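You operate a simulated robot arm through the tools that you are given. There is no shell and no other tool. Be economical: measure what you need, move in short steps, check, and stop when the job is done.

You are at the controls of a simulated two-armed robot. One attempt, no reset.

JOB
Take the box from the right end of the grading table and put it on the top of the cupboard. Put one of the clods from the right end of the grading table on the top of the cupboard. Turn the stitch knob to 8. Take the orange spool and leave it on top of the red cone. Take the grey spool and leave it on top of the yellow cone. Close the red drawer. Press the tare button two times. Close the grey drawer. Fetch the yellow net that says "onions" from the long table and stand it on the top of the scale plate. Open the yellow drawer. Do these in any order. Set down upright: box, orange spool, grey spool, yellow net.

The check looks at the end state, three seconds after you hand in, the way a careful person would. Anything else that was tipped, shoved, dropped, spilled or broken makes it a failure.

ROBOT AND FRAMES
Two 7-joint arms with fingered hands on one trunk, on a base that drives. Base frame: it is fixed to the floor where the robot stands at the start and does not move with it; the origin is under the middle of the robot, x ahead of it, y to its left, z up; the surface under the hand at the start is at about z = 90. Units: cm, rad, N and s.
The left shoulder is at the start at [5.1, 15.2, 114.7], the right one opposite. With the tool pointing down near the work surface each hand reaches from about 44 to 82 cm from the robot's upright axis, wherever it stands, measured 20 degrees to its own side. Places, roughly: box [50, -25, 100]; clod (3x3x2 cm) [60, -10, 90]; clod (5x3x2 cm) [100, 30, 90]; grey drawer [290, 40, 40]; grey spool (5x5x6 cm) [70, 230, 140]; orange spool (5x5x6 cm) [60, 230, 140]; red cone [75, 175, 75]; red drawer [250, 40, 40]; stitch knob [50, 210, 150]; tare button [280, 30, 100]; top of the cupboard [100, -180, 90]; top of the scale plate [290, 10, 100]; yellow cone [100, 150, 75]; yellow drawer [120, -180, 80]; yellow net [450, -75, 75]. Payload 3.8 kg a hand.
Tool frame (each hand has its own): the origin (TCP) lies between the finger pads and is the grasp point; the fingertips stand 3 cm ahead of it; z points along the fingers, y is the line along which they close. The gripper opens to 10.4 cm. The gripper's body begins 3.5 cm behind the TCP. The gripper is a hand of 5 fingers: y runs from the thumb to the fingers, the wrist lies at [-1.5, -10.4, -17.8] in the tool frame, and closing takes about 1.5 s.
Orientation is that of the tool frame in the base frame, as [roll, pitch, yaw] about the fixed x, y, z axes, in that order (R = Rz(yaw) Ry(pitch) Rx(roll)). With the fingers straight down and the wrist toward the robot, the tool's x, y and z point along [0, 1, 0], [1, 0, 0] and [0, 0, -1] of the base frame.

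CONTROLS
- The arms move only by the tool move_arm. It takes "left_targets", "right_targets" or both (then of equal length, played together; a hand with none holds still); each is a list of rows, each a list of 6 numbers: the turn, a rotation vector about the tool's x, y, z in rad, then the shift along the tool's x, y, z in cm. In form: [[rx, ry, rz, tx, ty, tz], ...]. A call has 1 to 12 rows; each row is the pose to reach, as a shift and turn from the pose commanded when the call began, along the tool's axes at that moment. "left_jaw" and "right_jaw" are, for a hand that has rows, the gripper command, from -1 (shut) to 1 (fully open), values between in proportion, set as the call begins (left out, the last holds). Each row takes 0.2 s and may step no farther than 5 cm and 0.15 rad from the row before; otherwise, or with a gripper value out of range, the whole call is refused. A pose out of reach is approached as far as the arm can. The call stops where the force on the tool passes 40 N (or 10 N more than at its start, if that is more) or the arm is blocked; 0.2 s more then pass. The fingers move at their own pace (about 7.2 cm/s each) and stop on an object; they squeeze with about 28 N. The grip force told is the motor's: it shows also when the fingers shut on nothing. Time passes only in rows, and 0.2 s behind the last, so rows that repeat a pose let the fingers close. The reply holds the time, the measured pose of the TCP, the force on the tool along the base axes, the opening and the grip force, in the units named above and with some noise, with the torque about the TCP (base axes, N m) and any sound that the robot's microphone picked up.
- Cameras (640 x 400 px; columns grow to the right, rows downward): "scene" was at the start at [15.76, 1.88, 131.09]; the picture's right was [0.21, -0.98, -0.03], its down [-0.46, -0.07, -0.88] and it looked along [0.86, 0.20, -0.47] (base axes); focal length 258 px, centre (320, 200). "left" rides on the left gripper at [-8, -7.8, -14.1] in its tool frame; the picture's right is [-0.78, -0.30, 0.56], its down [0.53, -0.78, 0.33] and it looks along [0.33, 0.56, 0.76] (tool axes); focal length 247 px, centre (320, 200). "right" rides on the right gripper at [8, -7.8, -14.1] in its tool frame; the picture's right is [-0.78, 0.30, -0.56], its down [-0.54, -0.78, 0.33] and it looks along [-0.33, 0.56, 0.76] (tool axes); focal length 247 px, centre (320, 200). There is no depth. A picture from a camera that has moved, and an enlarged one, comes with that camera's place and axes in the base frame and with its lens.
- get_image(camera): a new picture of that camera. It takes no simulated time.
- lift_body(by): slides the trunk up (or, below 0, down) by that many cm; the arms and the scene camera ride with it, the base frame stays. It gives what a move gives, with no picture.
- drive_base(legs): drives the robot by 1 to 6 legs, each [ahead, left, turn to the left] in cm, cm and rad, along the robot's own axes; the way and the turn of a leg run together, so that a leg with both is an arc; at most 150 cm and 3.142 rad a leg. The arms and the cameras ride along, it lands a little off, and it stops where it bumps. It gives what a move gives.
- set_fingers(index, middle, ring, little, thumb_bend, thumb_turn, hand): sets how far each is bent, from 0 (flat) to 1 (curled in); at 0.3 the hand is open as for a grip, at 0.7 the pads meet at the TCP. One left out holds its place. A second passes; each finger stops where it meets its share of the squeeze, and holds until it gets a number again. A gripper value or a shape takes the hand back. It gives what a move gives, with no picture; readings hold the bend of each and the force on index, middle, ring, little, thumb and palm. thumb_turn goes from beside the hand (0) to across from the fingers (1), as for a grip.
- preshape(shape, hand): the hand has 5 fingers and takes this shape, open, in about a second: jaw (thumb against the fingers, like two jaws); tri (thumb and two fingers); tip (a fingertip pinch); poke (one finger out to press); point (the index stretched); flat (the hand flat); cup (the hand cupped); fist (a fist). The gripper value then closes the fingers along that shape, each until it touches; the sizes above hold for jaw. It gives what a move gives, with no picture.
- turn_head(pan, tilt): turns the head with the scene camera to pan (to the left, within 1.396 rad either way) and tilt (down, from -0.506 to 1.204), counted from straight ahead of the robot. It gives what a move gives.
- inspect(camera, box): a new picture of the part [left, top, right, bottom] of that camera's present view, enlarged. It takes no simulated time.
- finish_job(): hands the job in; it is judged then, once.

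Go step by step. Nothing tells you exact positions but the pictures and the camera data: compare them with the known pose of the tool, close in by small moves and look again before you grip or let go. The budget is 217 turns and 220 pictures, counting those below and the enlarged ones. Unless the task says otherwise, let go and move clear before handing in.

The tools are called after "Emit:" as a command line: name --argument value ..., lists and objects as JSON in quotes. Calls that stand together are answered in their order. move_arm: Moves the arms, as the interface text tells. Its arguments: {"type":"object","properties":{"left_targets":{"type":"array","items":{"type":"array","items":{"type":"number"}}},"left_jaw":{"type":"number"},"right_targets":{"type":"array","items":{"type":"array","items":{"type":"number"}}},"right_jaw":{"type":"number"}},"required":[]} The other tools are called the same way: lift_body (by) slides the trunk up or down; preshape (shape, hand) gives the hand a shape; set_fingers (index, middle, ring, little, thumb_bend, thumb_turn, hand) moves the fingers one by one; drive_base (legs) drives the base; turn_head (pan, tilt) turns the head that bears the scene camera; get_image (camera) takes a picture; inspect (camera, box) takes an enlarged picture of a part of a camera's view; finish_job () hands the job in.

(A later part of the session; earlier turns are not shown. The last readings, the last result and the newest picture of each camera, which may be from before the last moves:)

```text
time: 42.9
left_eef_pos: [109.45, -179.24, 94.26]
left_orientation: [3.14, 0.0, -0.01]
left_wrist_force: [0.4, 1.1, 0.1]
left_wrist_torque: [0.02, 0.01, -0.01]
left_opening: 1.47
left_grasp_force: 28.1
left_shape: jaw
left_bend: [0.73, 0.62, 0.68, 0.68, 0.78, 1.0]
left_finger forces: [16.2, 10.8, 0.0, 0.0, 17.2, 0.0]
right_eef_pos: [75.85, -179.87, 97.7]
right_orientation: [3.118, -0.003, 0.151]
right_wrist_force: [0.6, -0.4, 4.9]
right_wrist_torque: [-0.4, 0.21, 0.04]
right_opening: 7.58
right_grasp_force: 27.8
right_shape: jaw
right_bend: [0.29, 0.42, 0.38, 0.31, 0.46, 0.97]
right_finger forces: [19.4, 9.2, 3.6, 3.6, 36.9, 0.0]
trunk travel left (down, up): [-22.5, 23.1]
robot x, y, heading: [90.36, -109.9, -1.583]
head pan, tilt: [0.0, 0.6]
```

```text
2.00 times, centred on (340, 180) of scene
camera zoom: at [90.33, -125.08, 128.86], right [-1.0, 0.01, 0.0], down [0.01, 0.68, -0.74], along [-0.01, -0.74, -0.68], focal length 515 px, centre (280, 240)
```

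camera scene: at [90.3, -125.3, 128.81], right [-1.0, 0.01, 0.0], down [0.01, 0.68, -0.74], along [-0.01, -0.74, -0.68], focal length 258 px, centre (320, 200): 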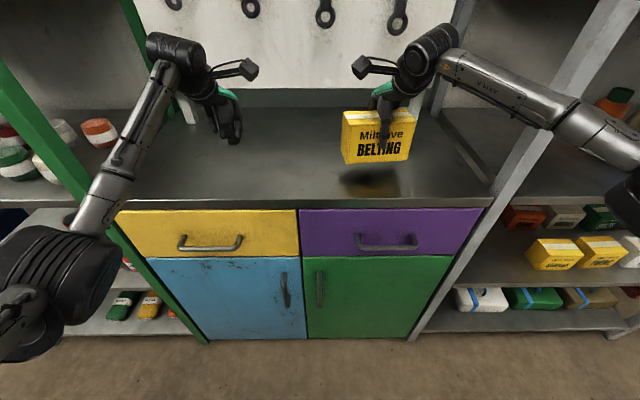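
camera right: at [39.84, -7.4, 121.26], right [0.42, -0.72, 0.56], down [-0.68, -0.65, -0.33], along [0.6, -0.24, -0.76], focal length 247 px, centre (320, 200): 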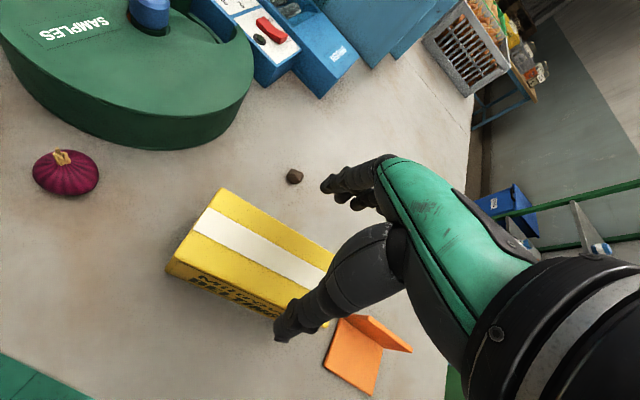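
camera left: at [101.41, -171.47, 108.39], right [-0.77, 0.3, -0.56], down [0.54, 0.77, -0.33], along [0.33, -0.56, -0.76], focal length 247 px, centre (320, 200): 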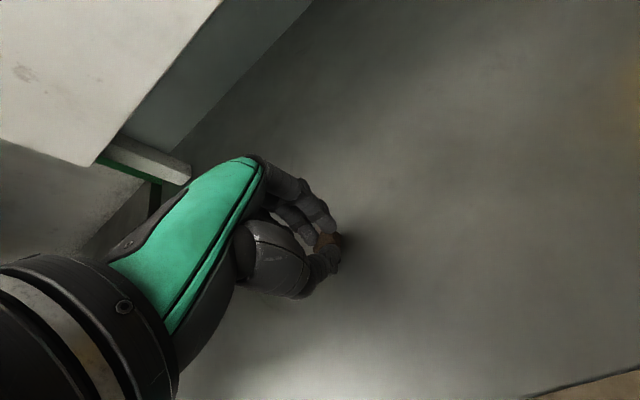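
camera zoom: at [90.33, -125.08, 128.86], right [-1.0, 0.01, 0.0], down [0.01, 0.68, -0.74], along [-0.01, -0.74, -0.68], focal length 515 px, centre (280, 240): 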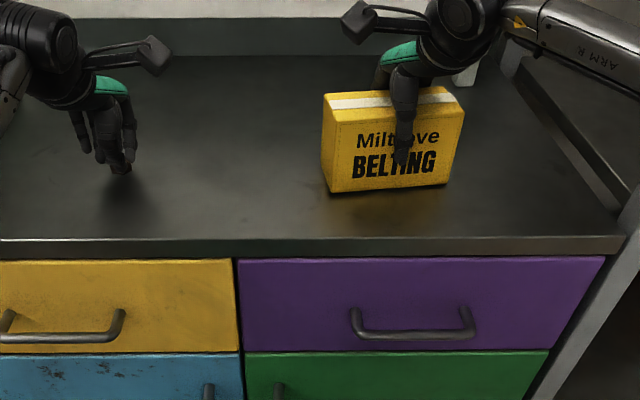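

The box rests on the top. I lower the clod the last bit and open both hands.

Emit:
move_arm --right_targets '[[0, 0, 0, 0, 0, 0], [0, 0, 0, 0, 0, 0], [0, 0, 0, 0, 0, 0], [0, 0, 0, 0, 0, 0], [0, 0, 0, 0, 0, 0]]' --right_jaw 1 --left_targets '[[0, 0, 0, 0, 0, 0.5], [0, 0, 0, 0, 0, 0.5], [0, 0, 0, 0, 0, 0.5], [0, 0, 0, 0, 0, 0.5], [0, 0, 0, 0, 0, 0.5]]' --left_jaw 0.3

Emit:
move_arm --right_targets '[[0, 0, 0, 0, 0, -2], [0, 0, 0, 0, 0, -5], [0, 0, 0, 0, 0, -9], [0, 0, 0, 0, 0, -13]]' --left_targets '[[0, 0, 0, 0, 0, -2], [0, 0, 0, 0, 0, -5], [0, 0, 0, 0, 0, -9], [0, 0, 0, 0, 0, -13]]'

Emit:
get_image --camera "scene"

```text
time: 44.1
left_eef_pos: [109.51, -179.2, 93.74]
left_orientation: [3.141, 0.0, -0.012]
left_wrist_force: [0.4, -1.1, -0.3]
left_wrist_torque: [-0.02, -0.04, 0.0]
left_opening: 6.74
left_grasp_force: 0.1
left_shape: jaw
left_bend: [0.28, 0.39, 0.36, 0.36, 0.62, 1.0]
left_finger forces: [0.0, 0.0, 0.1, 0.0, 0.0, 0.0]
right_eef_pos: [75.91, -179.81, 97.52]
right_orientation: [3.122, -0.003, 0.15]
right_wrist_force: [1.7, -0.6, 4.5]
right_wrist_torque: [0.11, 0.07, -0.04]
right_opening: 10.42
right_grasp_force: 0.0
right_shape: jaw
right_bend: [0.3, 0.3, 0.3, 0.3, 0.3, 0.97]
right_finger forces: [2.0, 0.0, 0.1, 0.0, 3.2, 0.1]
trunk travel left (down, up): [-22.5, 23.1]
robot x, y, heading: [90.15, -109.97, -1.581]
head pan, tilt: [0.0, 0.6]
```

```text
time: 45.1
left_eef_pos: [109.73, -179.07, 107.06]
left_orientation: [3.141, 0.001, -0.012]
left_wrist_force: [0.0, 0.3, 0.8]
left_wrist_torque: [0.01, 0.0, 0.01]
left_opening: 6.72
left_grasp_force: 0.0
left_shape: jaw
left_bend: [0.28, 0.39, 0.36, 0.36, 0.62, 1.0]
left_finger forces: [0.0, 0.0, 0.1, 0.0, 0.1, 0.1]
right_eef_pos: [76.27, -179.61, 110.42]
right_orientation: [3.122, -0.003, 0.149]
right_wrist_force: [0.5, -0.1, 0.4]
right_wrist_torque: [-0.03, 0.02, -0.04]
right_opening: 10.39
right_grasp_force: 0.0
right_shape: jaw
right_bend: [0.3, 0.3, 0.3, 0.3, 0.3, 0.97]
right_finger forces: [0.0, 0.1, 0.0, 0.0, 0.0, 0.0]
trunk travel left (down, up): [-22.5, 23.1]
robot x, y, heading: [90.55, -109.91, -1.582]
head pan, tilt: [0.0, 0.6]
```

```text
192 pictures are left
camera scene: at [90.31, -125.05, 128.85], right [-1.0, 0.01, 0.0], down [0.01, 0.68, -0.74], along [-0.01, -0.74, -0.68], focal length 258 px, centre (320, 200)
```

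scene: 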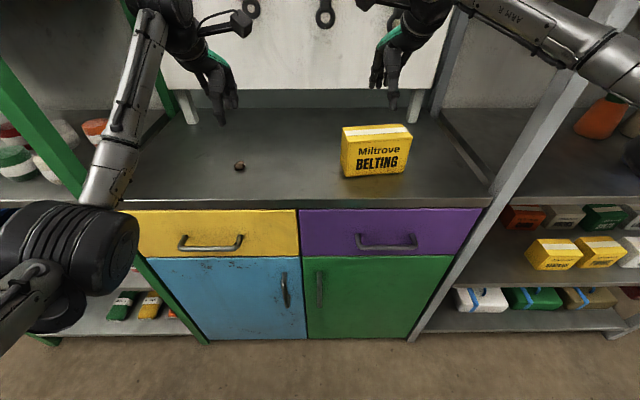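

Box and clod are placed. Next the yellow drawer: its handle bar is near [114, -161, 82.5]. I back off a little first, then turn the left hand to point at it.

Emit:
drive_base --legs '[[-16, 0, 0.012]]'

Emit:
move_arm --left_targets '[[0, 0, 0, 0, -4.5, 0], [0, 0, 0, 0, -9, 0], [0, 0, 0, 0, -13, 0], [-0.14, 0, 0, 0.5, -16, 2], [-0.28, 0, 0, 1, -17, 5], [-0.42, 0, 0, 1.5, -17, 9], [-0.56, 0, 0, 2, -16, 13], [-0.7, 0, 0, 3, -16, 17], [-0.84, 0, 0, 4, -16, 20], [-0.98, 0, 0, 4, -16, 23], [-1.12, 0, 0, 4, -16, 24], [-1.26, 0, 0, 4, -16, 24.5]]' --left_jaw 0.1

Emit:
get_image --camera "scene"

Emit:
get_image --camera "left"

```text
time: 46.5
left_eef_pos: [110.43, -163.11, 106.81]
left_orientation: [-3.139, 0.001, 0.002]
left_wrist_force: [0.3, 0.5, -0.9]
left_wrist_torque: [-0.02, 0.0, -0.02]
left_opening: 6.72
left_grasp_force: 0.1
left_shape: jaw
left_bend: [0.28, 0.39, 0.36, 0.36, 0.62, 1.0]
left_finger forces: [0.0, 0.0, 0.0, 0.0, 0.0, 0.1]
right_eef_pos: [77.0, -164.07, 110.28]
right_orientation: [3.126, -0.005, 0.16]
right_wrist_force: [-0.5, 0.5, 0.3]
right_wrist_torque: [-0.02, -0.02, 0.01]
right_opening: 10.4
right_grasp_force: 0.2
right_shape: jaw
right_bend: [0.3, 0.3, 0.3, 0.3, 0.3, 0.97]
right_finger forces: [0.0, 0.0, 0.1, 0.0, 0.0, 0.1]
trunk travel left (down, up): [-22.5, 23.1]
robot x, y, heading: [90.08, -94.17, -1.572]
head pan, tilt: [0.0, 0.6]
```

```text
time: 49.1
left_eef_pos: [114.27, -146.96, 82.33]
left_orientation: [1.881, -0.002, 0.001]
left_wrist_force: [-0.2, 0.4, 0.3]
left_wrist_torque: [0.03, -0.01, 0.01]
left_opening: 5.74
left_grasp_force: 0.1
left_shape: jaw
left_bend: [0.74, 0.42, 0.39, 0.42, 0.67, 1.0]
left_finger forces: [0.0, 0.0, 0.1, 0.0, 0.0, 0.1]
right_eef_pos: [77.07, -163.92, 110.3]
right_orientation: [3.125, -0.004, 0.16]
right_wrist_force: [0.0, -0.5, -0.1]
right_wrist_torque: [-0.01, 0.01, 0.03]
right_opening: 10.37
right_grasp_force: 0.0
right_shape: jaw
right_bend: [0.3, 0.3, 0.3, 0.3, 0.3, 0.97]
right_finger forces: [0.1, 0.1, 0.1, 0.0, 0.0, 0.0]
trunk travel left (down, up): [-22.5, 23.1]
robot x, y, heading: [90.31, -94.14, -1.564]
head pan, tilt: [0.0, 0.6]
```

```text
191 pictures are left
camera scene: at [90.54, -109.17, 128.83], right [-1.0, 0.0, 0.0], down [0.0, 0.68, -0.74], along [0.0, -0.74, -0.68], focal length 258 px, centre (320, 200)
```

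scene: 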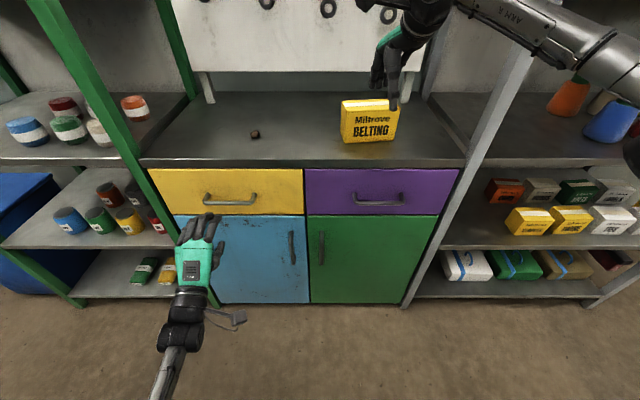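

```text
190 pictures are left
camera left: at [106.22, -131.35, 79.3], right [-0.77, -0.44, -0.45], down [0.54, -0.08, -0.84], along [0.34, -0.89, 0.3], focal length 247 px, centre (320, 200)
```

left: 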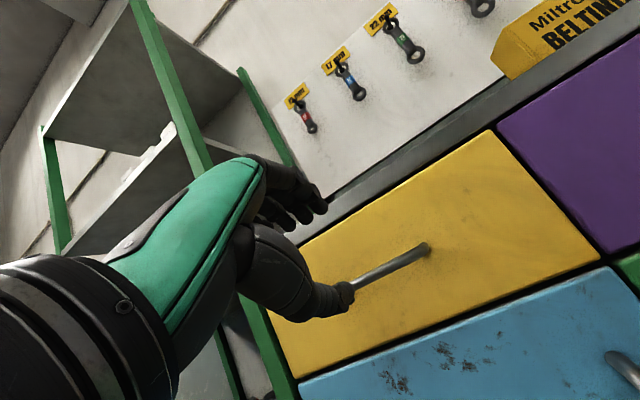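

Two views put the handle bar at z about 78, y about -163, x 109–122. I lower the hand to that height and approach partway.

Emit:
move_arm --left_targets '[[0, 0, 0, 0.6, -4.2, 1.34], [0, 0, 0, 1.2, -3, 5.2], [0, 0, 0, 1.2, -1.8, 9]]' --left_jaw 0.3

Emit:
get_image --camera "left"

Emit:
inspect --camera "scene" --box '[140, 150, 300, 250]'

```text
time: 49.9
left_eef_pos: [115.35, -155.12, 77.94]
left_orientation: [1.883, -0.001, 0.003]
left_wrist_force: [0.2, -0.6, -0.5]
left_wrist_torque: [0.0, -0.04, 0.02]
left_opening: 6.71
left_grasp_force: 0.1
left_shape: jaw
left_bend: [0.28, 0.39, 0.36, 0.36, 0.62, 1.0]
left_finger forces: [0.0, 0.0, 0.1, 0.0, 0.0, 0.1]
right_eef_pos: [77.11, -164.01, 110.19]
right_orientation: [3.123, -0.004, 0.162]
right_wrist_force: [1.3, -0.9, -0.5]
right_wrist_torque: [0.01, 0.02, -0.02]
right_opening: 10.42
right_grasp_force: 0.0
right_shape: jaw
right_bend: [0.3, 0.3, 0.3, 0.3, 0.3, 0.97]
right_finger forces: [0.1, 0.1, 0.0, 0.0, 0.0, 0.0]
trunk travel left (down, up): [-22.5, 23.1]
robot x, y, heading: [90.06, -93.82, -1.568]
head pan, tilt: [0.0, 0.6]
```

```text
189 pictures are left
camera left: at [107.2, -139.39, 74.73], right [-0.78, -0.44, -0.45], down [0.54, -0.08, -0.84], along [0.33, -0.89, 0.3], focal length 247 px, centre (320, 200)
```

left: 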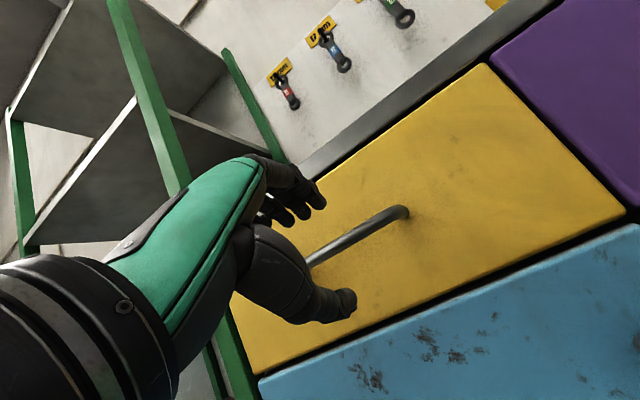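

```text
4.00 times, centred on (220, 200) of scene
camera zoom: at [90.51, -109.23, 128.82], right [-1.0, 0.0, 0.0], down [0.0, 0.68, -0.74], along [0.0, -0.74, -0.68], focal length 1031 px, centre (720, 200)
```

zoom: 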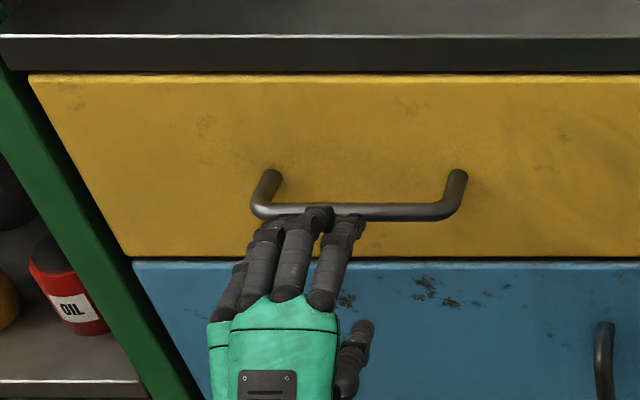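

The hand lines up with the bar. I go in the last 6 cm and close on it.

Emit:
move_arm --left_targets '[[0, 0, 0, 0, 1, 3], [0, 0, 0, 0, 1.9, 5.9]]'

Emit:
move_arm --left_targets '[[0, 0, 0, 0, 0, 0], [0, 0, 0, 0, 0, 0], [0, 0, 0, 0, 0, 0], [0, 0, 0, 0, 0, 0], [0, 0, 0, 0, 0, 0], [0, 0, 0, 0, 0, 0], [0, 0, 0, 0, 0, 0]]' --left_jaw -1

Emit:
inspect --camera "scene" --box '[140, 150, 300, 250]'

Emit:
get_image --camera "left"

```text
time: 50.5
left_eef_pos: [115.32, -161.35, 77.85]
left_orientation: [1.884, -0.001, 0.003]
left_wrist_force: [-0.3, -1.6, 0.0]
left_wrist_torque: [0.01, -0.02, 0.0]
left_opening: 6.71
left_grasp_force: 0.1
left_shape: jaw
left_bend: [0.28, 0.39, 0.36, 0.36, 0.62, 1.0]
left_finger forces: [0.0, 0.0, 0.1, 0.1, 0.1, 0.0]
right_eef_pos: [77.1, -164.03, 110.28]
right_orientation: [3.124, -0.004, 0.161]
right_wrist_force: [-0.5, -0.6, -0.7]
right_wrist_torque: [0.01, 0.02, 0.01]
right_opening: 10.4
right_grasp_force: 0.0
right_shape: jaw
right_bend: [0.3, 0.3, 0.3, 0.3, 0.3, 0.97]
right_finger forces: [0.0, 0.0, 0.0, 0.0, 0.0, 0.0]
trunk travel left (down, up): [-22.5, 23.1]
robot x, y, heading: [90.39, -94.44, -1.566]
head pan, tilt: [0.0, 0.6]
```

```text
time: 52.1
left_eef_pos: [115.68, -161.34, 77.89]
left_orientation: [1.881, -0.001, 0.001]
left_wrist_force: [-0.2, -0.1, -0.4]
left_wrist_torque: [0.02, -0.13, 0.0]
left_opening: 0.94
left_grasp_force: 27.7
left_shape: jaw
left_bend: [0.72, 0.62, 0.62, 0.69, 0.73, 1.0]
left_finger forces: [13.5, 7.2, 3.8, 0.0, 24.1, 0.0]
right_eef_pos: [77.15, -163.94, 110.32]
right_orientation: [3.125, -0.003, 0.16]
right_wrist_force: [0.3, -0.3, 0.0]
right_wrist_torque: [0.02, 0.03, -0.01]
right_opening: 10.38
right_grasp_force: 0.0
right_shape: jaw
right_bend: [0.3, 0.3, 0.3, 0.3, 0.3, 0.97]
right_finger forces: [0.1, 0.0, 0.1, 0.0, 0.0, 0.1]
trunk travel left (down, up): [-22.5, 23.1]
robot x, y, heading: [90.0, -94.0, -1.571]
head pan, tilt: [0.0, 0.6]
```

```text
4.00 times, centred on (220, 200) of scene
camera zoom: at [90.53, -109.14, 128.83], right [-1.0, 0.0, 0.0], down [0.0, 0.68, -0.74], along [0.0, -0.74, -0.68], focal length 1031 px, centre (720, 200)
```

zoom: 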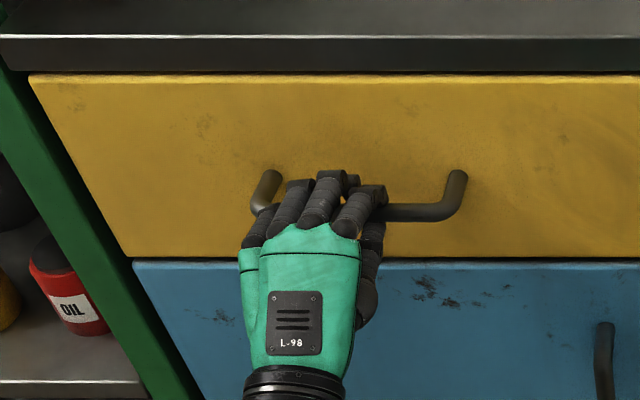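

```text
186 pictures are left
camera left: at [107.42, -145.45, 74.86], right [-0.78, -0.44, -0.45], down [0.54, -0.08, -0.84], along [0.34, -0.89, 0.3], focal length 247 px, centre (320, 200)
```

left: 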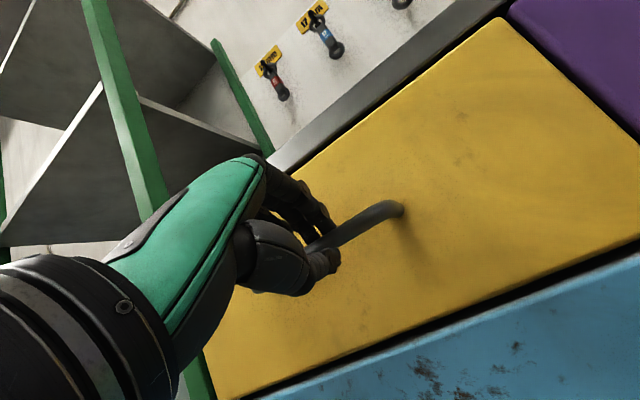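

The bar is gripped. I pull the drawer straight out (+y).

Emit:
move_arm --left_targets '[[0, 0, 0, 0, -0.61, -1.9], [0, 0, 0, 0, -1.22, -3.8], [0, 0, 0, 0, -1.83, -5.7], [0, 0, 0, 0, -2.44, -7.6], [0, 0, 0, 0, -3.05, -9.5], [0, 0, 0, 0, -3.66, -11.4], [0, 0, 0, 0, -4.27, -13.3], [0, 0, 0, 0, -4.88, -15.2]]'

Emit:
get_image --camera "scene"

```text
time: 53.9
left_eef_pos: [115.56, -145.22, 77.94]
left_orientation: [1.88, -0.001, 0.002]
left_wrist_force: [-4.0, 0.2, 3.7]
left_wrist_torque: [-0.07, -0.15, -0.12]
left_opening: 0.94
left_grasp_force: 27.9
left_shape: jaw
left_bend: [0.72, 0.62, 0.62, 0.69, 0.73, 1.0]
left_finger forces: [15.1, 8.6, 4.2, 0.0, 24.6, 0.0]
right_eef_pos: [76.98, -163.7, 110.3]
right_orientation: [3.122, -0.003, 0.16]
right_wrist_force: [0.6, 0.3, -0.2]
right_wrist_torque: [-0.02, 0.02, 0.02]
right_opening: 10.39
right_grasp_force: 0.1
right_shape: jaw
right_bend: [0.3, 0.3, 0.3, 0.3, 0.3, 0.97]
right_finger forces: [0.0, 0.0, 0.0, 0.1, 0.0, 0.0]
trunk travel left (down, up): [-22.5, 23.1]
robot x, y, heading: [90.37, -94.18, -1.572]
head pan, tilt: [0.0, 0.6]
```

```text
185 pictures are left
camera scene: at [90.43, -108.99, 128.86], right [-1.0, 0.0, 0.0], down [0.0, 0.67, -0.74], along [0.0, -0.74, -0.67], focal length 258 px, centre (320, 200)
```

scene: 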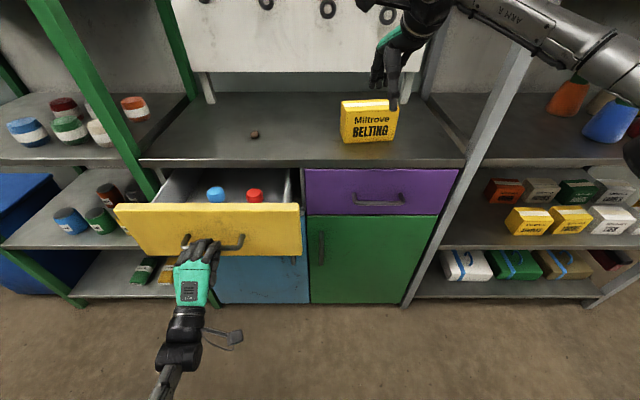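

It slides freely, 16 cm out so far. I pull on gently to its stop.

Emit:
move_arm --left_targets '[[0, 0, 0, 0, -0.61, -1.9], [0, 0, 0, 0, -1.22, -3.8], [0, 0, 0, 0, -1.83, -5.7], [0, 0, 0, 0, -2.44, -7.6], [0, 0, 0, 0, -3.05, -9.5], [0, 0, 0, 0, -3.66, -11.4]]'

Emit:
get_image --camera "scene"

```text
time: 55.3
left_eef_pos: [115.68, -133.2, 77.94]
left_orientation: [1.885, -0.001, 0.003]
left_wrist_force: [0.8, 0.4, -3.9]
left_wrist_torque: [0.06, -0.07, -0.02]
left_opening: 0.93
left_grasp_force: 27.5
left_shape: jaw
left_bend: [0.72, 0.62, 0.61, 0.69, 0.73, 1.0]
left_finger forces: [13.5, 7.2, 3.1, 0.1, 27.1, 0.1]
right_eef_pos: [76.99, -163.71, 110.39]
right_orientation: [3.125, -0.003, 0.162]
right_wrist_force: [0.4, -0.1, -0.8]
right_wrist_torque: [-0.03, -0.02, -0.02]
right_opening: 10.4
right_grasp_force: 0.1
right_shape: jaw
right_bend: [0.3, 0.3, 0.3, 0.3, 0.3, 0.97]
right_finger forces: [0.1, 0.0, 0.0, 0.1, 0.1, 0.0]
trunk travel left (down, up): [-22.5, 23.1]
robot x, y, heading: [90.18, -94.13, -1.568]
head pan, tilt: [0.0, 0.6]
```

```text
184 pictures are left
camera scene: at [90.55, -109.08, 128.83], right [-1.0, 0.0, 0.0], down [0.0, 0.68, -0.74], along [0.0, -0.74, -0.68], focal length 258 px, centre (320, 200)
```

scene: 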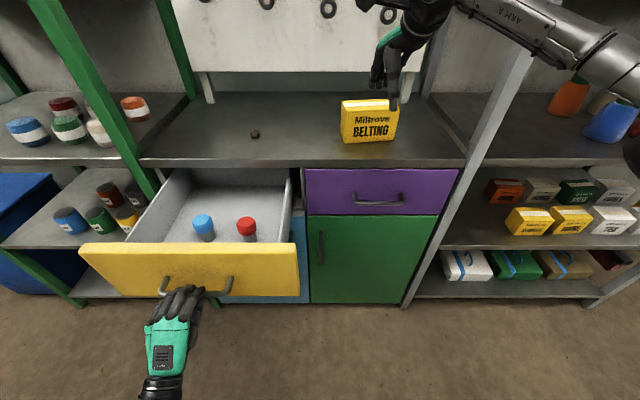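

28 cm out with the contents standing. I pull 4 cm more, watching the force.

Emit:
move_arm --left_targets '[[0, 0, 0, 0, -0.3, -0.95], [0, 0, 0, 0, -0.61, -1.9], [0, 0, 0, 0, -0.92, -2.85], [0, 0, 0, 0, -1.22, -3.8]]'

```text
time: 56.3
left_eef_pos: [115.7, -128.98, 78.2]
left_orientation: [1.878, 0.001, 0.001]
left_wrist_force: [0.1, 0.6, 0.2]
left_wrist_torque: [0.0, 0.03, 0.0]
left_opening: 0.82
left_grasp_force: 28.7
left_shape: jaw
left_bend: [0.73, 0.72, 0.71, 0.69, 0.76, 1.0]
left_finger forces: [0.1, 0.1, 0.0, 0.0, 0.1, 0.0]
right_eef_pos: [77.12, -163.6, 110.51]
right_orientation: [3.122, -0.004, 0.161]
right_wrist_force: [-0.1, -0.6, 0.1]
right_wrist_torque: [-0.02, 0.03, 0.04]
right_opening: 10.39
right_grasp_force: 0.1
right_shape: jaw
right_bend: [0.3, 0.3, 0.3, 0.3, 0.3, 0.97]
right_finger forces: [0.1, 0.1, 0.0, 0.0, 0.1, 0.0]
trunk travel left (down, up): [-22.5, 23.1]
robot x, y, heading: [90.18, -93.92, -1.569]
head pan, tilt: [0.0, 0.6]
```

The drawer reached its stop and the fingers slipped off the bar. I check it, and draw the hand back and up to a carry pose.

Emit:
move_arm --left_targets '[[0, 0, 0, 0, -0.6, -1.9], [0, 0, 0, 0, -0.9, -3.5], [0, 0, 0, 0, 3, -5], [0.1, 0, 0, 0, 7, -6.5], [0.2, 0, 0, 0, 11, -8], [0.34, 0, 0, 0, 15, -9], [0.48, 0, 0, 0, 19, -10], [0.62, 0, 0, 0, 23, -11], [0.76, 0, 0, 0, 27, -12], [0.9, 0, 0, 0, 30, -12], [1.04, 0, 0, 0, 32, -12], [1.18, 0, 0, 0, 33, -12]]'

Emit:
get_image --camera "scene"

```text
time: 58.9
left_eef_pos: [115.24, -129.23, 114.31]
left_orientation: [3.067, -0.001, 0.003]
left_wrist_force: [-0.4, 0.4, 0.3]
left_wrist_torque: [0.01, 0.0, -0.01]
left_opening: 0.82
left_grasp_force: 27.5
left_shape: jaw
left_bend: [0.73, 0.72, 0.71, 0.69, 0.76, 1.0]
left_finger forces: [0.0, 0.0, 0.1, 0.0, 0.1, 0.0]
left hand out of reach, approached as far as the arm can: row 6, 7, 8, 9, 10, 11, 12
right_eef_pos: [77.05, -163.94, 110.17]
right_orientation: [3.124, -0.004, 0.163]
right_wrist_force: [0.5, 1.2, 0.1]
right_wrist_torque: [0.0, -0.02, -0.01]
right_opening: 10.38
right_grasp_force: 0.0
right_shape: jaw
right_bend: [0.3, 0.3, 0.3, 0.3, 0.3, 0.97]
right_finger forces: [0.1, 0.0, 0.1, 0.1, 0.1, 0.0]
trunk travel left (down, up): [-22.5, 23.1]
robot x, y, heading: [90.52, -93.75, -1.57]
head pan, tilt: [0.0, 0.6]
```

```text
183 pictures are left
camera scene: at [90.57, -109.17, 128.82], right [-1.0, 0.0, 0.0], down [0.0, 0.68, -0.74], along [0.0, -0.74, -0.68], focal length 258 px, centre (320, 200)
```

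scene: 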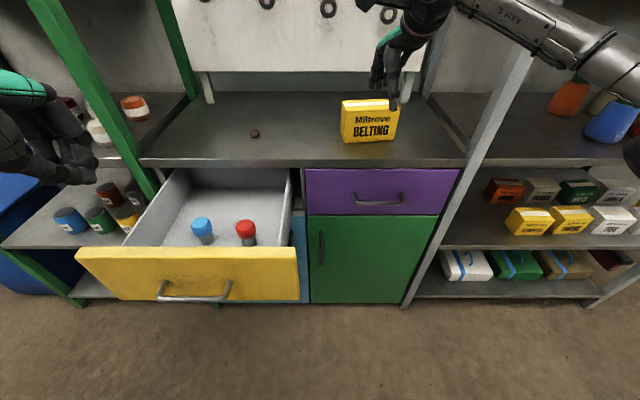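

The drawer is open and all stands upright. I pull the right arm back and look along the aisle (+x).

Emit:
move_arm --right_targets '[[0, 0, 0, 0, -4, -2], [0, 0, 0, 0, -8.5, -3], [0, 0, 0, 0, -13, -3], [0, 0, 0, 0, -16, -3]]'

Emit:
turn_head --pan 1.39 --tilt 0.2

Emit:
get_image --camera "scene"

```text
time: 59.9
left_eef_pos: [115.21, -129.11, 114.42]
left_orientation: [3.065, 0.0, 0.002]
left_wrist_force: [-0.6, -1.4, -0.3]
left_wrist_torque: [-0.03, 0.04, -0.02]
left_opening: 0.79
left_grasp_force: 28.1
left_shape: jaw
left_bend: [0.73, 0.72, 0.71, 0.69, 0.76, 1.0]
left_finger forces: [0.0, 0.0, 0.1, 0.1, 0.1, 0.0]
right_eef_pos: [74.71, -147.95, 113.32]
right_orientation: [3.122, -0.003, 0.162]
right_wrist_force: [-0.1, 0.6, 0.2]
right_wrist_torque: [0.01, 0.02, -0.03]
right_opening: 10.38
right_grasp_force: 0.0
right_shape: jaw
right_bend: [0.3, 0.3, 0.3, 0.3, 0.3, 0.97]
right_finger forces: [0.0, 0.1, 0.0, 0.0, 0.1, 0.1]
trunk travel left (down, up): [-22.5, 23.1]
robot x, y, heading: [90.65, -93.58, -1.568]
head pan, tilt: [0.0, 0.6]
```

```text
time: 61.5
left_eef_pos: [115.29, -129.23, 114.17]
left_orientation: [3.066, 0.001, 0.001]
left_wrist_force: [0.6, 0.1, 0.3]
left_wrist_torque: [-0.01, 0.0, -0.03]
left_opening: 0.8
left_grasp_force: 28.3
left_shape: jaw
left_bend: [0.73, 0.72, 0.71, 0.69, 0.76, 1.0]
left_finger forces: [0.0, 0.0, 0.0, 0.0, 0.0, 0.1]
right_eef_pos: [74.85, -147.9, 113.42]
right_orientation: [3.125, -0.004, 0.16]
right_wrist_force: [0.0, -0.4, 0.0]
right_wrist_torque: [0.0, 0.01, -0.01]
right_opening: 10.38
right_grasp_force: 0.1
right_shape: jaw
right_bend: [0.3, 0.3, 0.3, 0.3, 0.3, 0.97]
right_finger forces: [0.0, 0.0, 0.0, 0.0, 0.0, 0.0]
trunk travel left (down, up): [-22.5, 23.1]
robot x, y, heading: [90.55, -93.91, -1.572]
head pan, tilt: [1.389, 0.201]
```

```text
182 pictures are left
camera scene: at [99.69, -102.55, 133.48], right [-0.18, -0.97, -0.14], down [-0.2, 0.17, -0.96], along [0.96, -0.15, -0.22], focal length 258 px, centre (320, 200)
```

scene: 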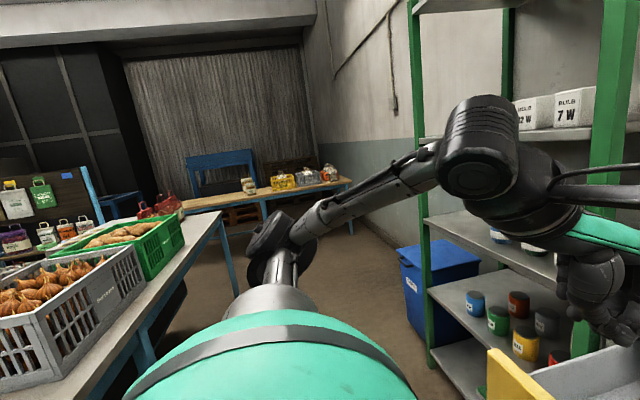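

The long table with the nets is far ahead along +x. I turn left to face +x.

Emit:
drive_base --legs '[[0, 0, 1.571]]'

Emit:
turn_head --pan 0.3 --tilt 0.3

Emit:
get_image --camera "scene"

```text
time: 65.7
left_eef_pos: [125.97, -69.63, 114.26]
left_orientation: [3.065, 0.001, 1.555]
left_wrist_force: [0.4, 0.4, -1.3]
left_wrist_torque: [0.01, -0.01, 0.02]
left_opening: 0.81
left_grasp_force: 28.2
left_shape: jaw
left_bend: [0.73, 0.72, 0.71, 0.69, 0.76, 1.0]
left_finger forces: [0.1, 0.1, 0.0, 0.0, 0.1, 0.0]
right_eef_pos: [144.01, -110.41, 113.22]
right_orientation: [3.124, -0.003, 1.715]
right_wrist_force: [-0.1, -0.4, -0.3]
right_wrist_torque: [0.03, -0.01, 0.0]
right_opening: 10.41
right_grasp_force: 0.1
right_shape: jaw
right_bend: [0.3, 0.3, 0.3, 0.3, 0.3, 0.97]
right_finger forces: [0.1, 0.1, 0.0, 0.0, 0.0, 0.0]
trunk travel left (down, up): [-22.5, 23.1]
robot x, y, heading: [90.41, -93.8, -0.013]
head pan, tilt: [1.389, 0.201]
```

```text
time: 67.0
left_eef_pos: [125.89, -69.67, 114.11]
left_orientation: [3.067, 0.0, 1.554]
left_wrist_force: [-0.8, -0.4, 0.7]
left_wrist_torque: [-0.01, 0.04, 0.03]
left_opening: 0.79
left_grasp_force: 28.3
left_shape: jaw
left_bend: [0.73, 0.72, 0.71, 0.69, 0.76, 1.0]
left_finger forces: [0.0, 0.0, 0.1, 0.0, 0.0, 0.0]
right_eef_pos: [144.04, -110.46, 113.27]
right_orientation: [3.124, -0.003, 1.715]
right_wrist_force: [-0.2, 0.7, -0.1]
right_wrist_torque: [0.0, 0.02, -0.01]
right_opening: 10.41
right_grasp_force: 0.1
right_shape: jaw
right_bend: [0.3, 0.3, 0.3, 0.3, 0.3, 0.97]
right_finger forces: [0.0, 0.0, 0.0, 0.0, 0.0, 0.0]
trunk travel left (down, up): [-22.5, 23.1]
robot x, y, heading: [90.26, -93.88, -0.018]
head pan, tilt: [0.3, 0.3]
```

```text
181 pictures are left
camera scene: at [106.0, -91.62, 131.55], right [0.28, -0.96, -0.04], down [-0.42, -0.08, -0.91], along [0.87, 0.27, -0.42], focal length 258 px, centre (320, 200)
```

scene: 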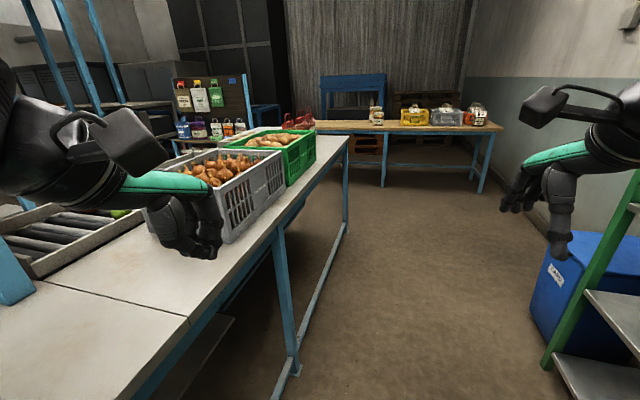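

The long table starts near x = 420. I shift right a little and drive down the aisle.

Emit:
drive_base --legs '[[10, -12, 0.015], [120, 0, 0], [110, 0, 0]]'

Emit:
turn_head --pan 0 --tilt 0.45

Emit:
get_image --camera "scene"

Emit:
turn_head --pan 1.3 --tilt 0.4

Emit:
get_image --camera "scene"

```text
time: 79.3
left_eef_pos: [365.84, -78.06, 114.43]
left_orientation: [3.063, 0.0, 1.583]
left_wrist_force: [1.4, 0.2, -0.3]
left_wrist_torque: [-0.03, 0.04, -0.02]
left_opening: 0.79
left_grasp_force: 27.7
left_shape: jaw
left_bend: [0.73, 0.72, 0.71, 0.69, 0.76, 1.0]
left_finger forces: [0.1, 0.0, 0.0, 0.1, 0.0, 0.0]
right_eef_pos: [385.08, -118.54, 113.32]
right_orientation: [3.124, -0.003, 1.742]
right_wrist_force: [0.3, 0.6, 0.4]
right_wrist_torque: [0.0, -0.02, 0.0]
right_opening: 10.4
right_grasp_force: 0.1
right_shape: jaw
right_bend: [0.3, 0.3, 0.3, 0.3, 0.3, 0.97]
right_finger forces: [0.0, 0.0, 0.0, 0.2, 0.0, 0.0]
trunk travel left (down, up): [-22.5, 23.1]
robot x, y, heading: [330.36, -103.27, 0.013]
head pan, tilt: [0.3, 0.3]
```

```text
time: 80.2
left_eef_pos: [365.9, -78.11, 114.33]
left_orientation: [3.065, 0.001, 1.583]
left_wrist_force: [-0.2, -0.1, -0.1]
left_wrist_torque: [0.0, 0.01, 0.0]
left_opening: 0.79
left_grasp_force: 28.3
left_shape: jaw
left_bend: [0.73, 0.72, 0.71, 0.69, 0.76, 1.0]
left_finger forces: [0.1, 0.1, 0.0, 0.1, 0.0, 0.1]
right_eef_pos: [385.19, -118.41, 113.52]
right_orientation: [3.125, -0.004, 1.744]
right_wrist_force: [0.3, 0.5, 0.0]
right_wrist_torque: [0.01, -0.03, -0.02]
right_opening: 10.38
right_grasp_force: 0.0
right_shape: jaw
right_bend: [0.3, 0.3, 0.3, 0.3, 0.3, 0.97]
right_finger forces: [0.1, 0.0, 0.0, 0.1, 0.0, 0.0]
trunk travel left (down, up): [-22.5, 23.1]
robot x, y, heading: [330.88, -103.02, 0.013]
head pan, tilt: [0.0, 0.45]
```

```text
180 pictures are left
camera scene: at [346.67, -103.41, 130.13], right [0.01, -1.0, 0.0], down [-0.56, -0.01, -0.83], along [0.83, 0.01, -0.56], focal length 258 px, centre (320, 200)
```

scene: 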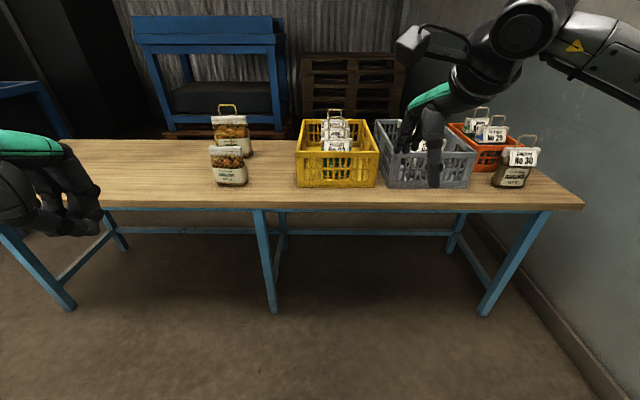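

```text
time: 81.6
left_eef_pos: [365.85, -78.0, 114.18]
left_orientation: [3.064, 0.001, 1.583]
left_wrist_force: [-0.7, 0.4, -0.5]
left_wrist_torque: [0.01, 0.02, -0.01]
left_opening: 0.79
left_grasp_force: 28.2
left_shape: jaw
left_bend: [0.73, 0.72, 0.71, 0.69, 0.76, 1.0]
left_finger forces: [0.0, 0.0, 0.1, 0.0, 0.0, 0.0]
right_eef_pos: [385.09, -118.45, 113.31]
right_orientation: [3.124, -0.003, 1.745]
right_wrist_force: [0.3, -0.5, 1.0]
right_wrist_torque: [0.01, -0.04, 0.0]
right_opening: 10.39
right_grasp_force: 0.1
right_shape: jaw
right_bend: [0.3, 0.3, 0.3, 0.3, 0.3, 0.97]
right_finger forces: [0.1, 0.0, 0.0, 0.0, 0.0, 0.1]
trunk travel left (down, up): [-22.5, 23.1]
robot x, y, heading: [331.04, -103.41, 0.016]
head pan, tilt: [1.3, 0.4]
```

```text
179 pictures are left
camera scene: at [339.98, -94.57, 131.54], right [0.96, -0.26, -0.14], down [-0.23, -0.38, -0.9], along [0.18, 0.89, -0.42], focal length 258 px, centre (320, 200)
```

scene: 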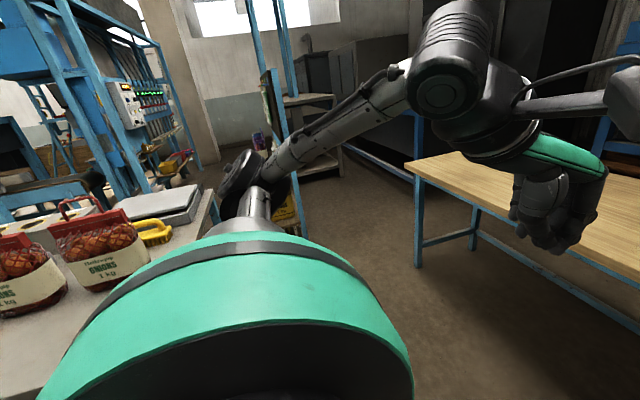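

I see the scale at the far end of the grading table, and several nets on the long table. I read their labels.

Emit:
turn_head --pan 0.2 --tilt 0.45

Emit:
get_image --camera "scene"

Emit:
inspect --camera "scene" --box '[220, 80, 380, 180]'

Emit:
inspect --camera "scene" --box '[360, 80, 520, 180]'

```text
time: 83.0
left_eef_pos: [365.96, -78.07, 114.27]
left_orientation: [3.065, -0.001, 1.585]
left_wrist_force: [-0.5, 0.6, 0.5]
left_wrist_torque: [-0.02, 0.0, -0.02]
left_opening: 0.84
left_grasp_force: 27.7
left_shape: jaw
left_bend: [0.73, 0.72, 0.71, 0.69, 0.76, 1.0]
left_finger forces: [0.0, 0.1, 0.0, 0.1, 0.1, 0.1]
right_eef_pos: [385.06, -118.5, 113.33]
right_orientation: [3.125, -0.005, 1.744]
right_wrist_force: [0.0, -0.4, 1.2]
right_wrist_torque: [0.0, 0.01, 0.0]
right_opening: 10.38
right_grasp_force: 0.0
right_shape: jaw
right_bend: [0.3, 0.3, 0.3, 0.3, 0.3, 0.97]
right_finger forces: [0.0, 0.0, 0.0, 0.0, 0.0, 0.0]
trunk travel left (down, up): [-22.5, 23.1]
robot x, y, heading: [330.71, -103.04, 0.011]
head pan, tilt: [0.201, 0.45]
```

```text
178 pictures are left
camera scene: at [346.46, -101.58, 130.15], right [0.21, -0.98, -0.03], down [-0.55, -0.09, -0.83], along [0.81, 0.19, -0.56], focal length 258 px, centre (320, 200)
```

scene: 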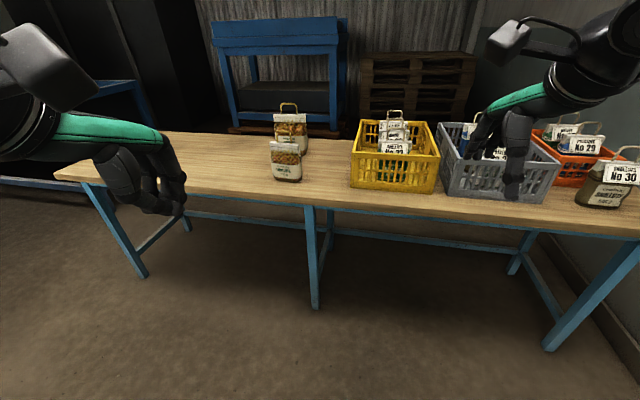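

```text
4.00 times, centred on (300, 130) of scene
camera zoom: at [346.46, -101.58, 130.15], right [0.21, -0.98, -0.03], down [-0.55, -0.09, -0.83], along [0.81, 0.19, -0.56], focal length 1031 px, centre (400, 480)
```

zoom: 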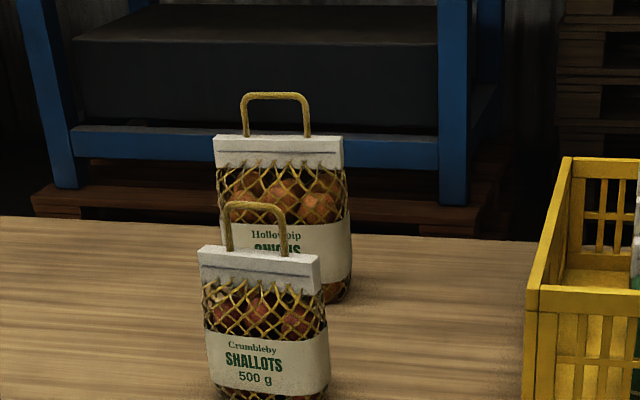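

```text
4.00 times, centred on (440, 130) of scene
camera zoom: at [346.46, -101.58, 130.15], right [0.21, -0.98, -0.03], down [-0.55, -0.09, -0.83], along [0.81, 0.19, -0.56], focal length 1031 px, centre (-160, 480)
```

zoom: 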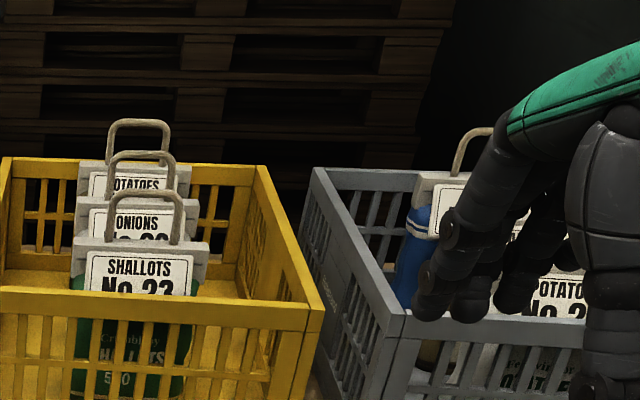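

The target is the rear yellow net, "Hollowpip ONIONS", near [465, -61], behind the shallots net. I raise the right hand, open the left and drive closer.

Emit:
move_arm --right_targets '[[0, 0, 0, -3, -3, -3], [0, 0, 0, -6, -6, -6], [0, 0, 0, -9, -8, -9]]' --left_targets '[[0, 0, 0, 0, 0, -1], [0, 0, 0, 0, 0, -2], [0, 0, 0, 0, 0, -3]]' --left_jaw 0.3

Emit:
drive_base --legs '[[40, 27, -0.01], [15, 0, 0]]'

Emit:
get_image --camera "scene"

Emit:
get_image --camera "left"

```text
refused: row 1 steps farther than a row can; nothing moved
```

```text
time: 86.8
left_eef_pos: [421.92, -50.84, 114.35]
left_orientation: [3.063, 0.001, 1.569]
left_wrist_force: [0.9, 0.1, -0.7]
left_wrist_torque: [0.01, -0.03, 0.02]
left_opening: 0.8
left_grasp_force: 28.0
left_shape: jaw
left_bend: [0.73, 0.72, 0.71, 0.69, 0.76, 1.0]
left_finger forces: [0.0, 0.0, 0.0, 0.0, 0.0, 0.0]
right_eef_pos: [440.7, -91.33, 113.32]
right_orientation: [3.123, -0.003, 1.729]
right_wrist_force: [-0.5, 0.0, -1.0]
right_wrist_torque: [0.02, -0.01, 0.0]
right_opening: 10.38
right_grasp_force: 0.0
right_shape: jaw
right_bend: [0.3, 0.3, 0.3, 0.3, 0.3, 0.97]
right_finger forces: [0.0, 0.0, 0.0, 0.0, 0.0, 0.0]
trunk travel left (down, up): [-22.5, 23.1]
robot x, y, heading: [387.16, -75.79, -0.001]
head pan, tilt: [0.201, 0.45]
```

```text
175 pictures are left
camera scene: at [402.21, -73.93, 130.19], right [0.2, -0.98, -0.03], down [-0.55, -0.09, -0.83], along [0.81, 0.18, -0.55], focal length 258 px, centre (320, 200)
```

scene: 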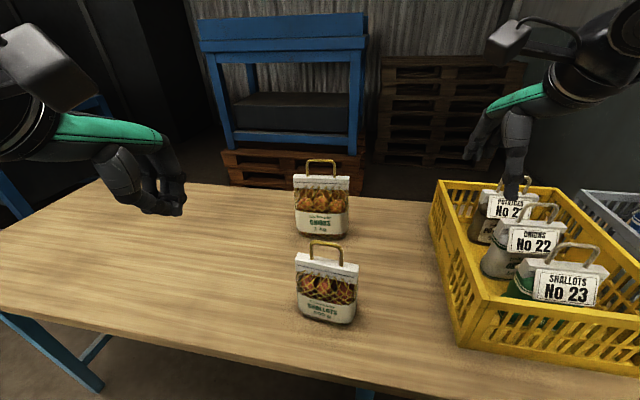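

```text
174 pictures are left
camera left: at [412.97, -58.77, 127.77], right [-0.25, -0.78, -0.58], down [-0.75, 0.54, -0.39], along [0.61, 0.33, -0.72], focal length 247 px, centre (320, 200)
```

left: 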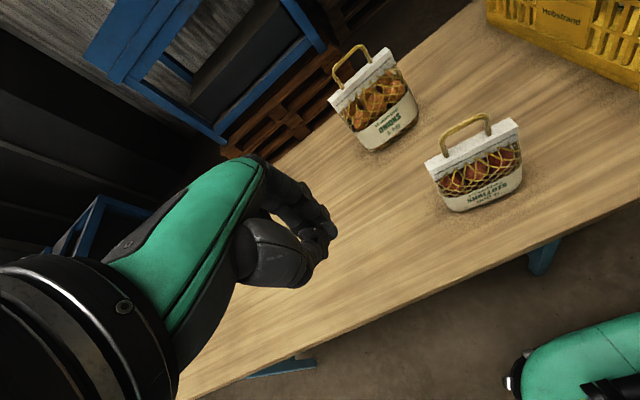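

Now both nets are clear. The onions net has its header top near [456.5, -62.6, 99] and handle top at z about 104.5. I move the left hand above it, staying high.

Emit:
move_arm --left_targets '[[0, 0, 0, -1, 4.5, 0.3], [0.02, 0, -0.02, -2, 9, 0.7], [0.04, 0, -0.04, -4, 13.5, 1.2], [0.078, 0, -0.08, -6, 18, 1.8], [0.078, 0, -0.08, -8, 22, 2.4], [0.078, 0, -0.08, -9.5, 26, 3], [0.078, 0, -0.08, -11, 30, 3.5], [0.078, 0, -0.08, -11.9, 34.2, 4]]' --left_jaw 0.5

Emit:
get_image --camera "scene"

Emit:
get_image --camera "left"

```text
time: 88.6
left_eef_pos: [451.73, -60.56, 113.1]
left_orientation: [3.139, 0.001, 1.648]
left_wrist_force: [0.0, -0.7, -0.2]
left_wrist_torque: [0.03, -0.01, -0.01]
left_opening: 7.79
left_grasp_force: 0.0
left_shape: jaw
left_bend: [0.27, 0.36, 0.33, 0.34, 0.54, 0.99]
left_finger forces: [0.1, 0.1, 0.0, 0.0, 0.0, 0.1]
left hand out of reach, approached as far as the arm can: row 7, 8
right_eef_pos: [440.54, -91.3, 113.56]
right_orientation: [3.123, -0.003, 1.729]
right_wrist_force: [-0.5, 0.2, -0.3]
right_wrist_torque: [-0.03, 0.02, 0.02]
right_opening: 10.38
right_grasp_force: 0.0
right_shape: jaw
right_bend: [0.3, 0.3, 0.3, 0.3, 0.3, 0.97]
right_finger forces: [0.1, 0.1, 0.1, 0.0, 0.0, 0.1]
trunk travel left (down, up): [-22.5, 23.1]
robot x, y, heading: [386.93, -75.89, -0.006]
head pan, tilt: [0.201, 0.45]
```

```text
173 pictures are left
camera scene: at [402.16, -73.93, 130.19], right [0.2, -0.98, -0.03], down [-0.55, -0.09, -0.83], along [0.81, 0.18, -0.55], focal length 258 px, centre (320, 200)
```

scene: 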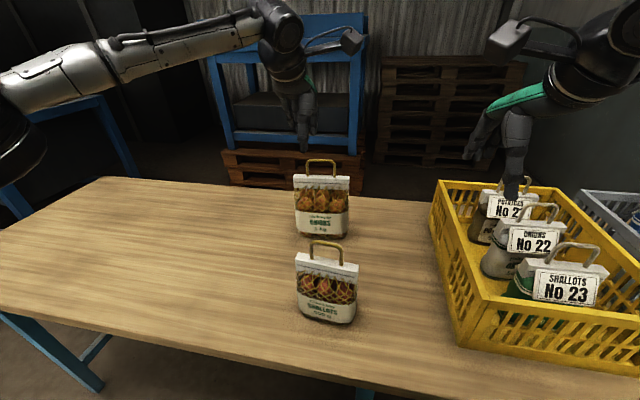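

```text
172 pictures are left
camera left: at [444.5, -69.28, 127.23], right [-0.23, -0.8, -0.56], down [-0.82, 0.47, -0.33], along [0.53, 0.38, -0.76], focal length 247 px, centre (320, 200)
```

left: 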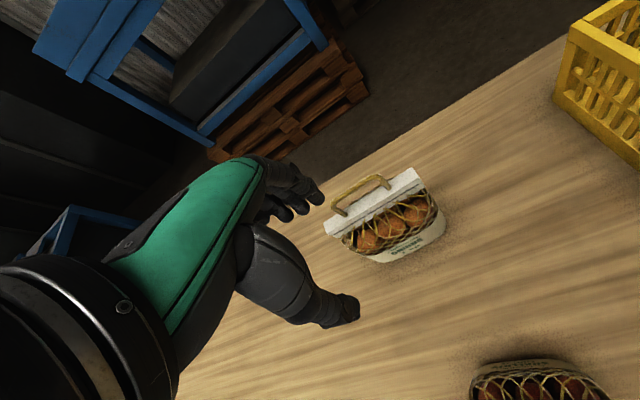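

The arm reached its limit at this height. I raise the trunk so the reach grows, then go on.

Emit:
lift_body --by 18

Emit:
move_arm --left_targets '[[0, 0, 0, 0, 0, 4], [0, 0, 0, 0, 0, 8], [0, 0, 0, 0, 0, 12], [0, 0, 0, -1, 4, 16], [0, 0, 0, -1.5, 8.5, 17.5]]'

Emit:
get_image --camera "left"

Emit:
get_image --camera "scene"

```text
time: 90.6
left_eef_pos: [448.1, -60.71, 138.81]
left_orientation: [3.021, 0.011, 1.647]
left_wrist_force: [-0.6, -0.3, -0.1]
left_wrist_torque: [0.01, -0.02, 0.03]
left_opening: 7.81
left_grasp_force: 0.0
left_shape: jaw
left_bend: [0.27, 0.36, 0.33, 0.34, 0.54, 0.99]
left_finger forces: [0.0, 0.0, 0.0, 0.1, 0.1, 0.0]
right_eef_pos: [440.75, -91.3, 131.31]
right_orientation: [3.126, -0.003, 1.729]
right_wrist_force: [-0.2, -0.7, -0.1]
right_wrist_torque: [-0.01, -0.05, -0.02]
right_opening: 10.39
right_grasp_force: 0.1
right_shape: jaw
right_bend: [0.3, 0.3, 0.3, 0.3, 0.3, 0.97]
right_finger forces: [0.1, 0.0, 0.1, 0.1, 0.0, 0.0]
trunk travel left (down, up): [-40.5, 5.1]
robot x, y, heading: [387.14, -75.56, -0.003]
head pan, tilt: [0.201, 0.45]
```

```text
refused: row 4 steps farther than a row can; nothing moved
```

```text
171 pictures are left
camera left: at [439.15, -69.28, 152.03], right [-0.17, -0.8, -0.58], down [-0.77, 0.47, -0.43], along [0.62, 0.37, -0.69], focal length 247 px, centre (320, 200)
```

left: 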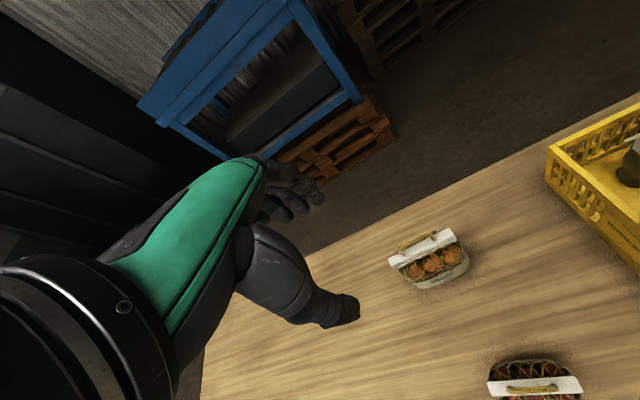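

```text
170 pictures are left
camera scene: at [396.4, -73.93, 150.23], right [0.2, -0.98, 0.0], down [-0.43, -0.09, -0.9], along [0.88, 0.18, -0.44], focal length 258 px, centre (320, 200)
```

scene: 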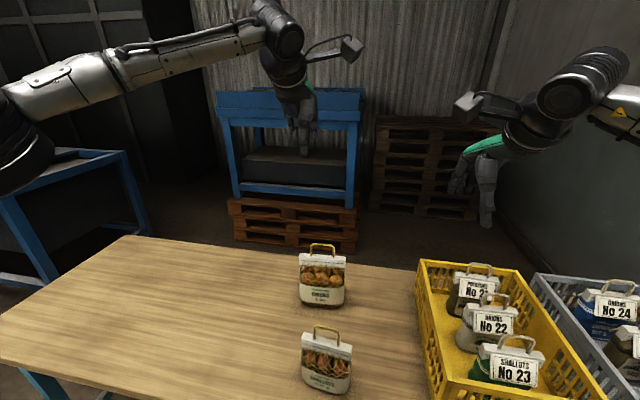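

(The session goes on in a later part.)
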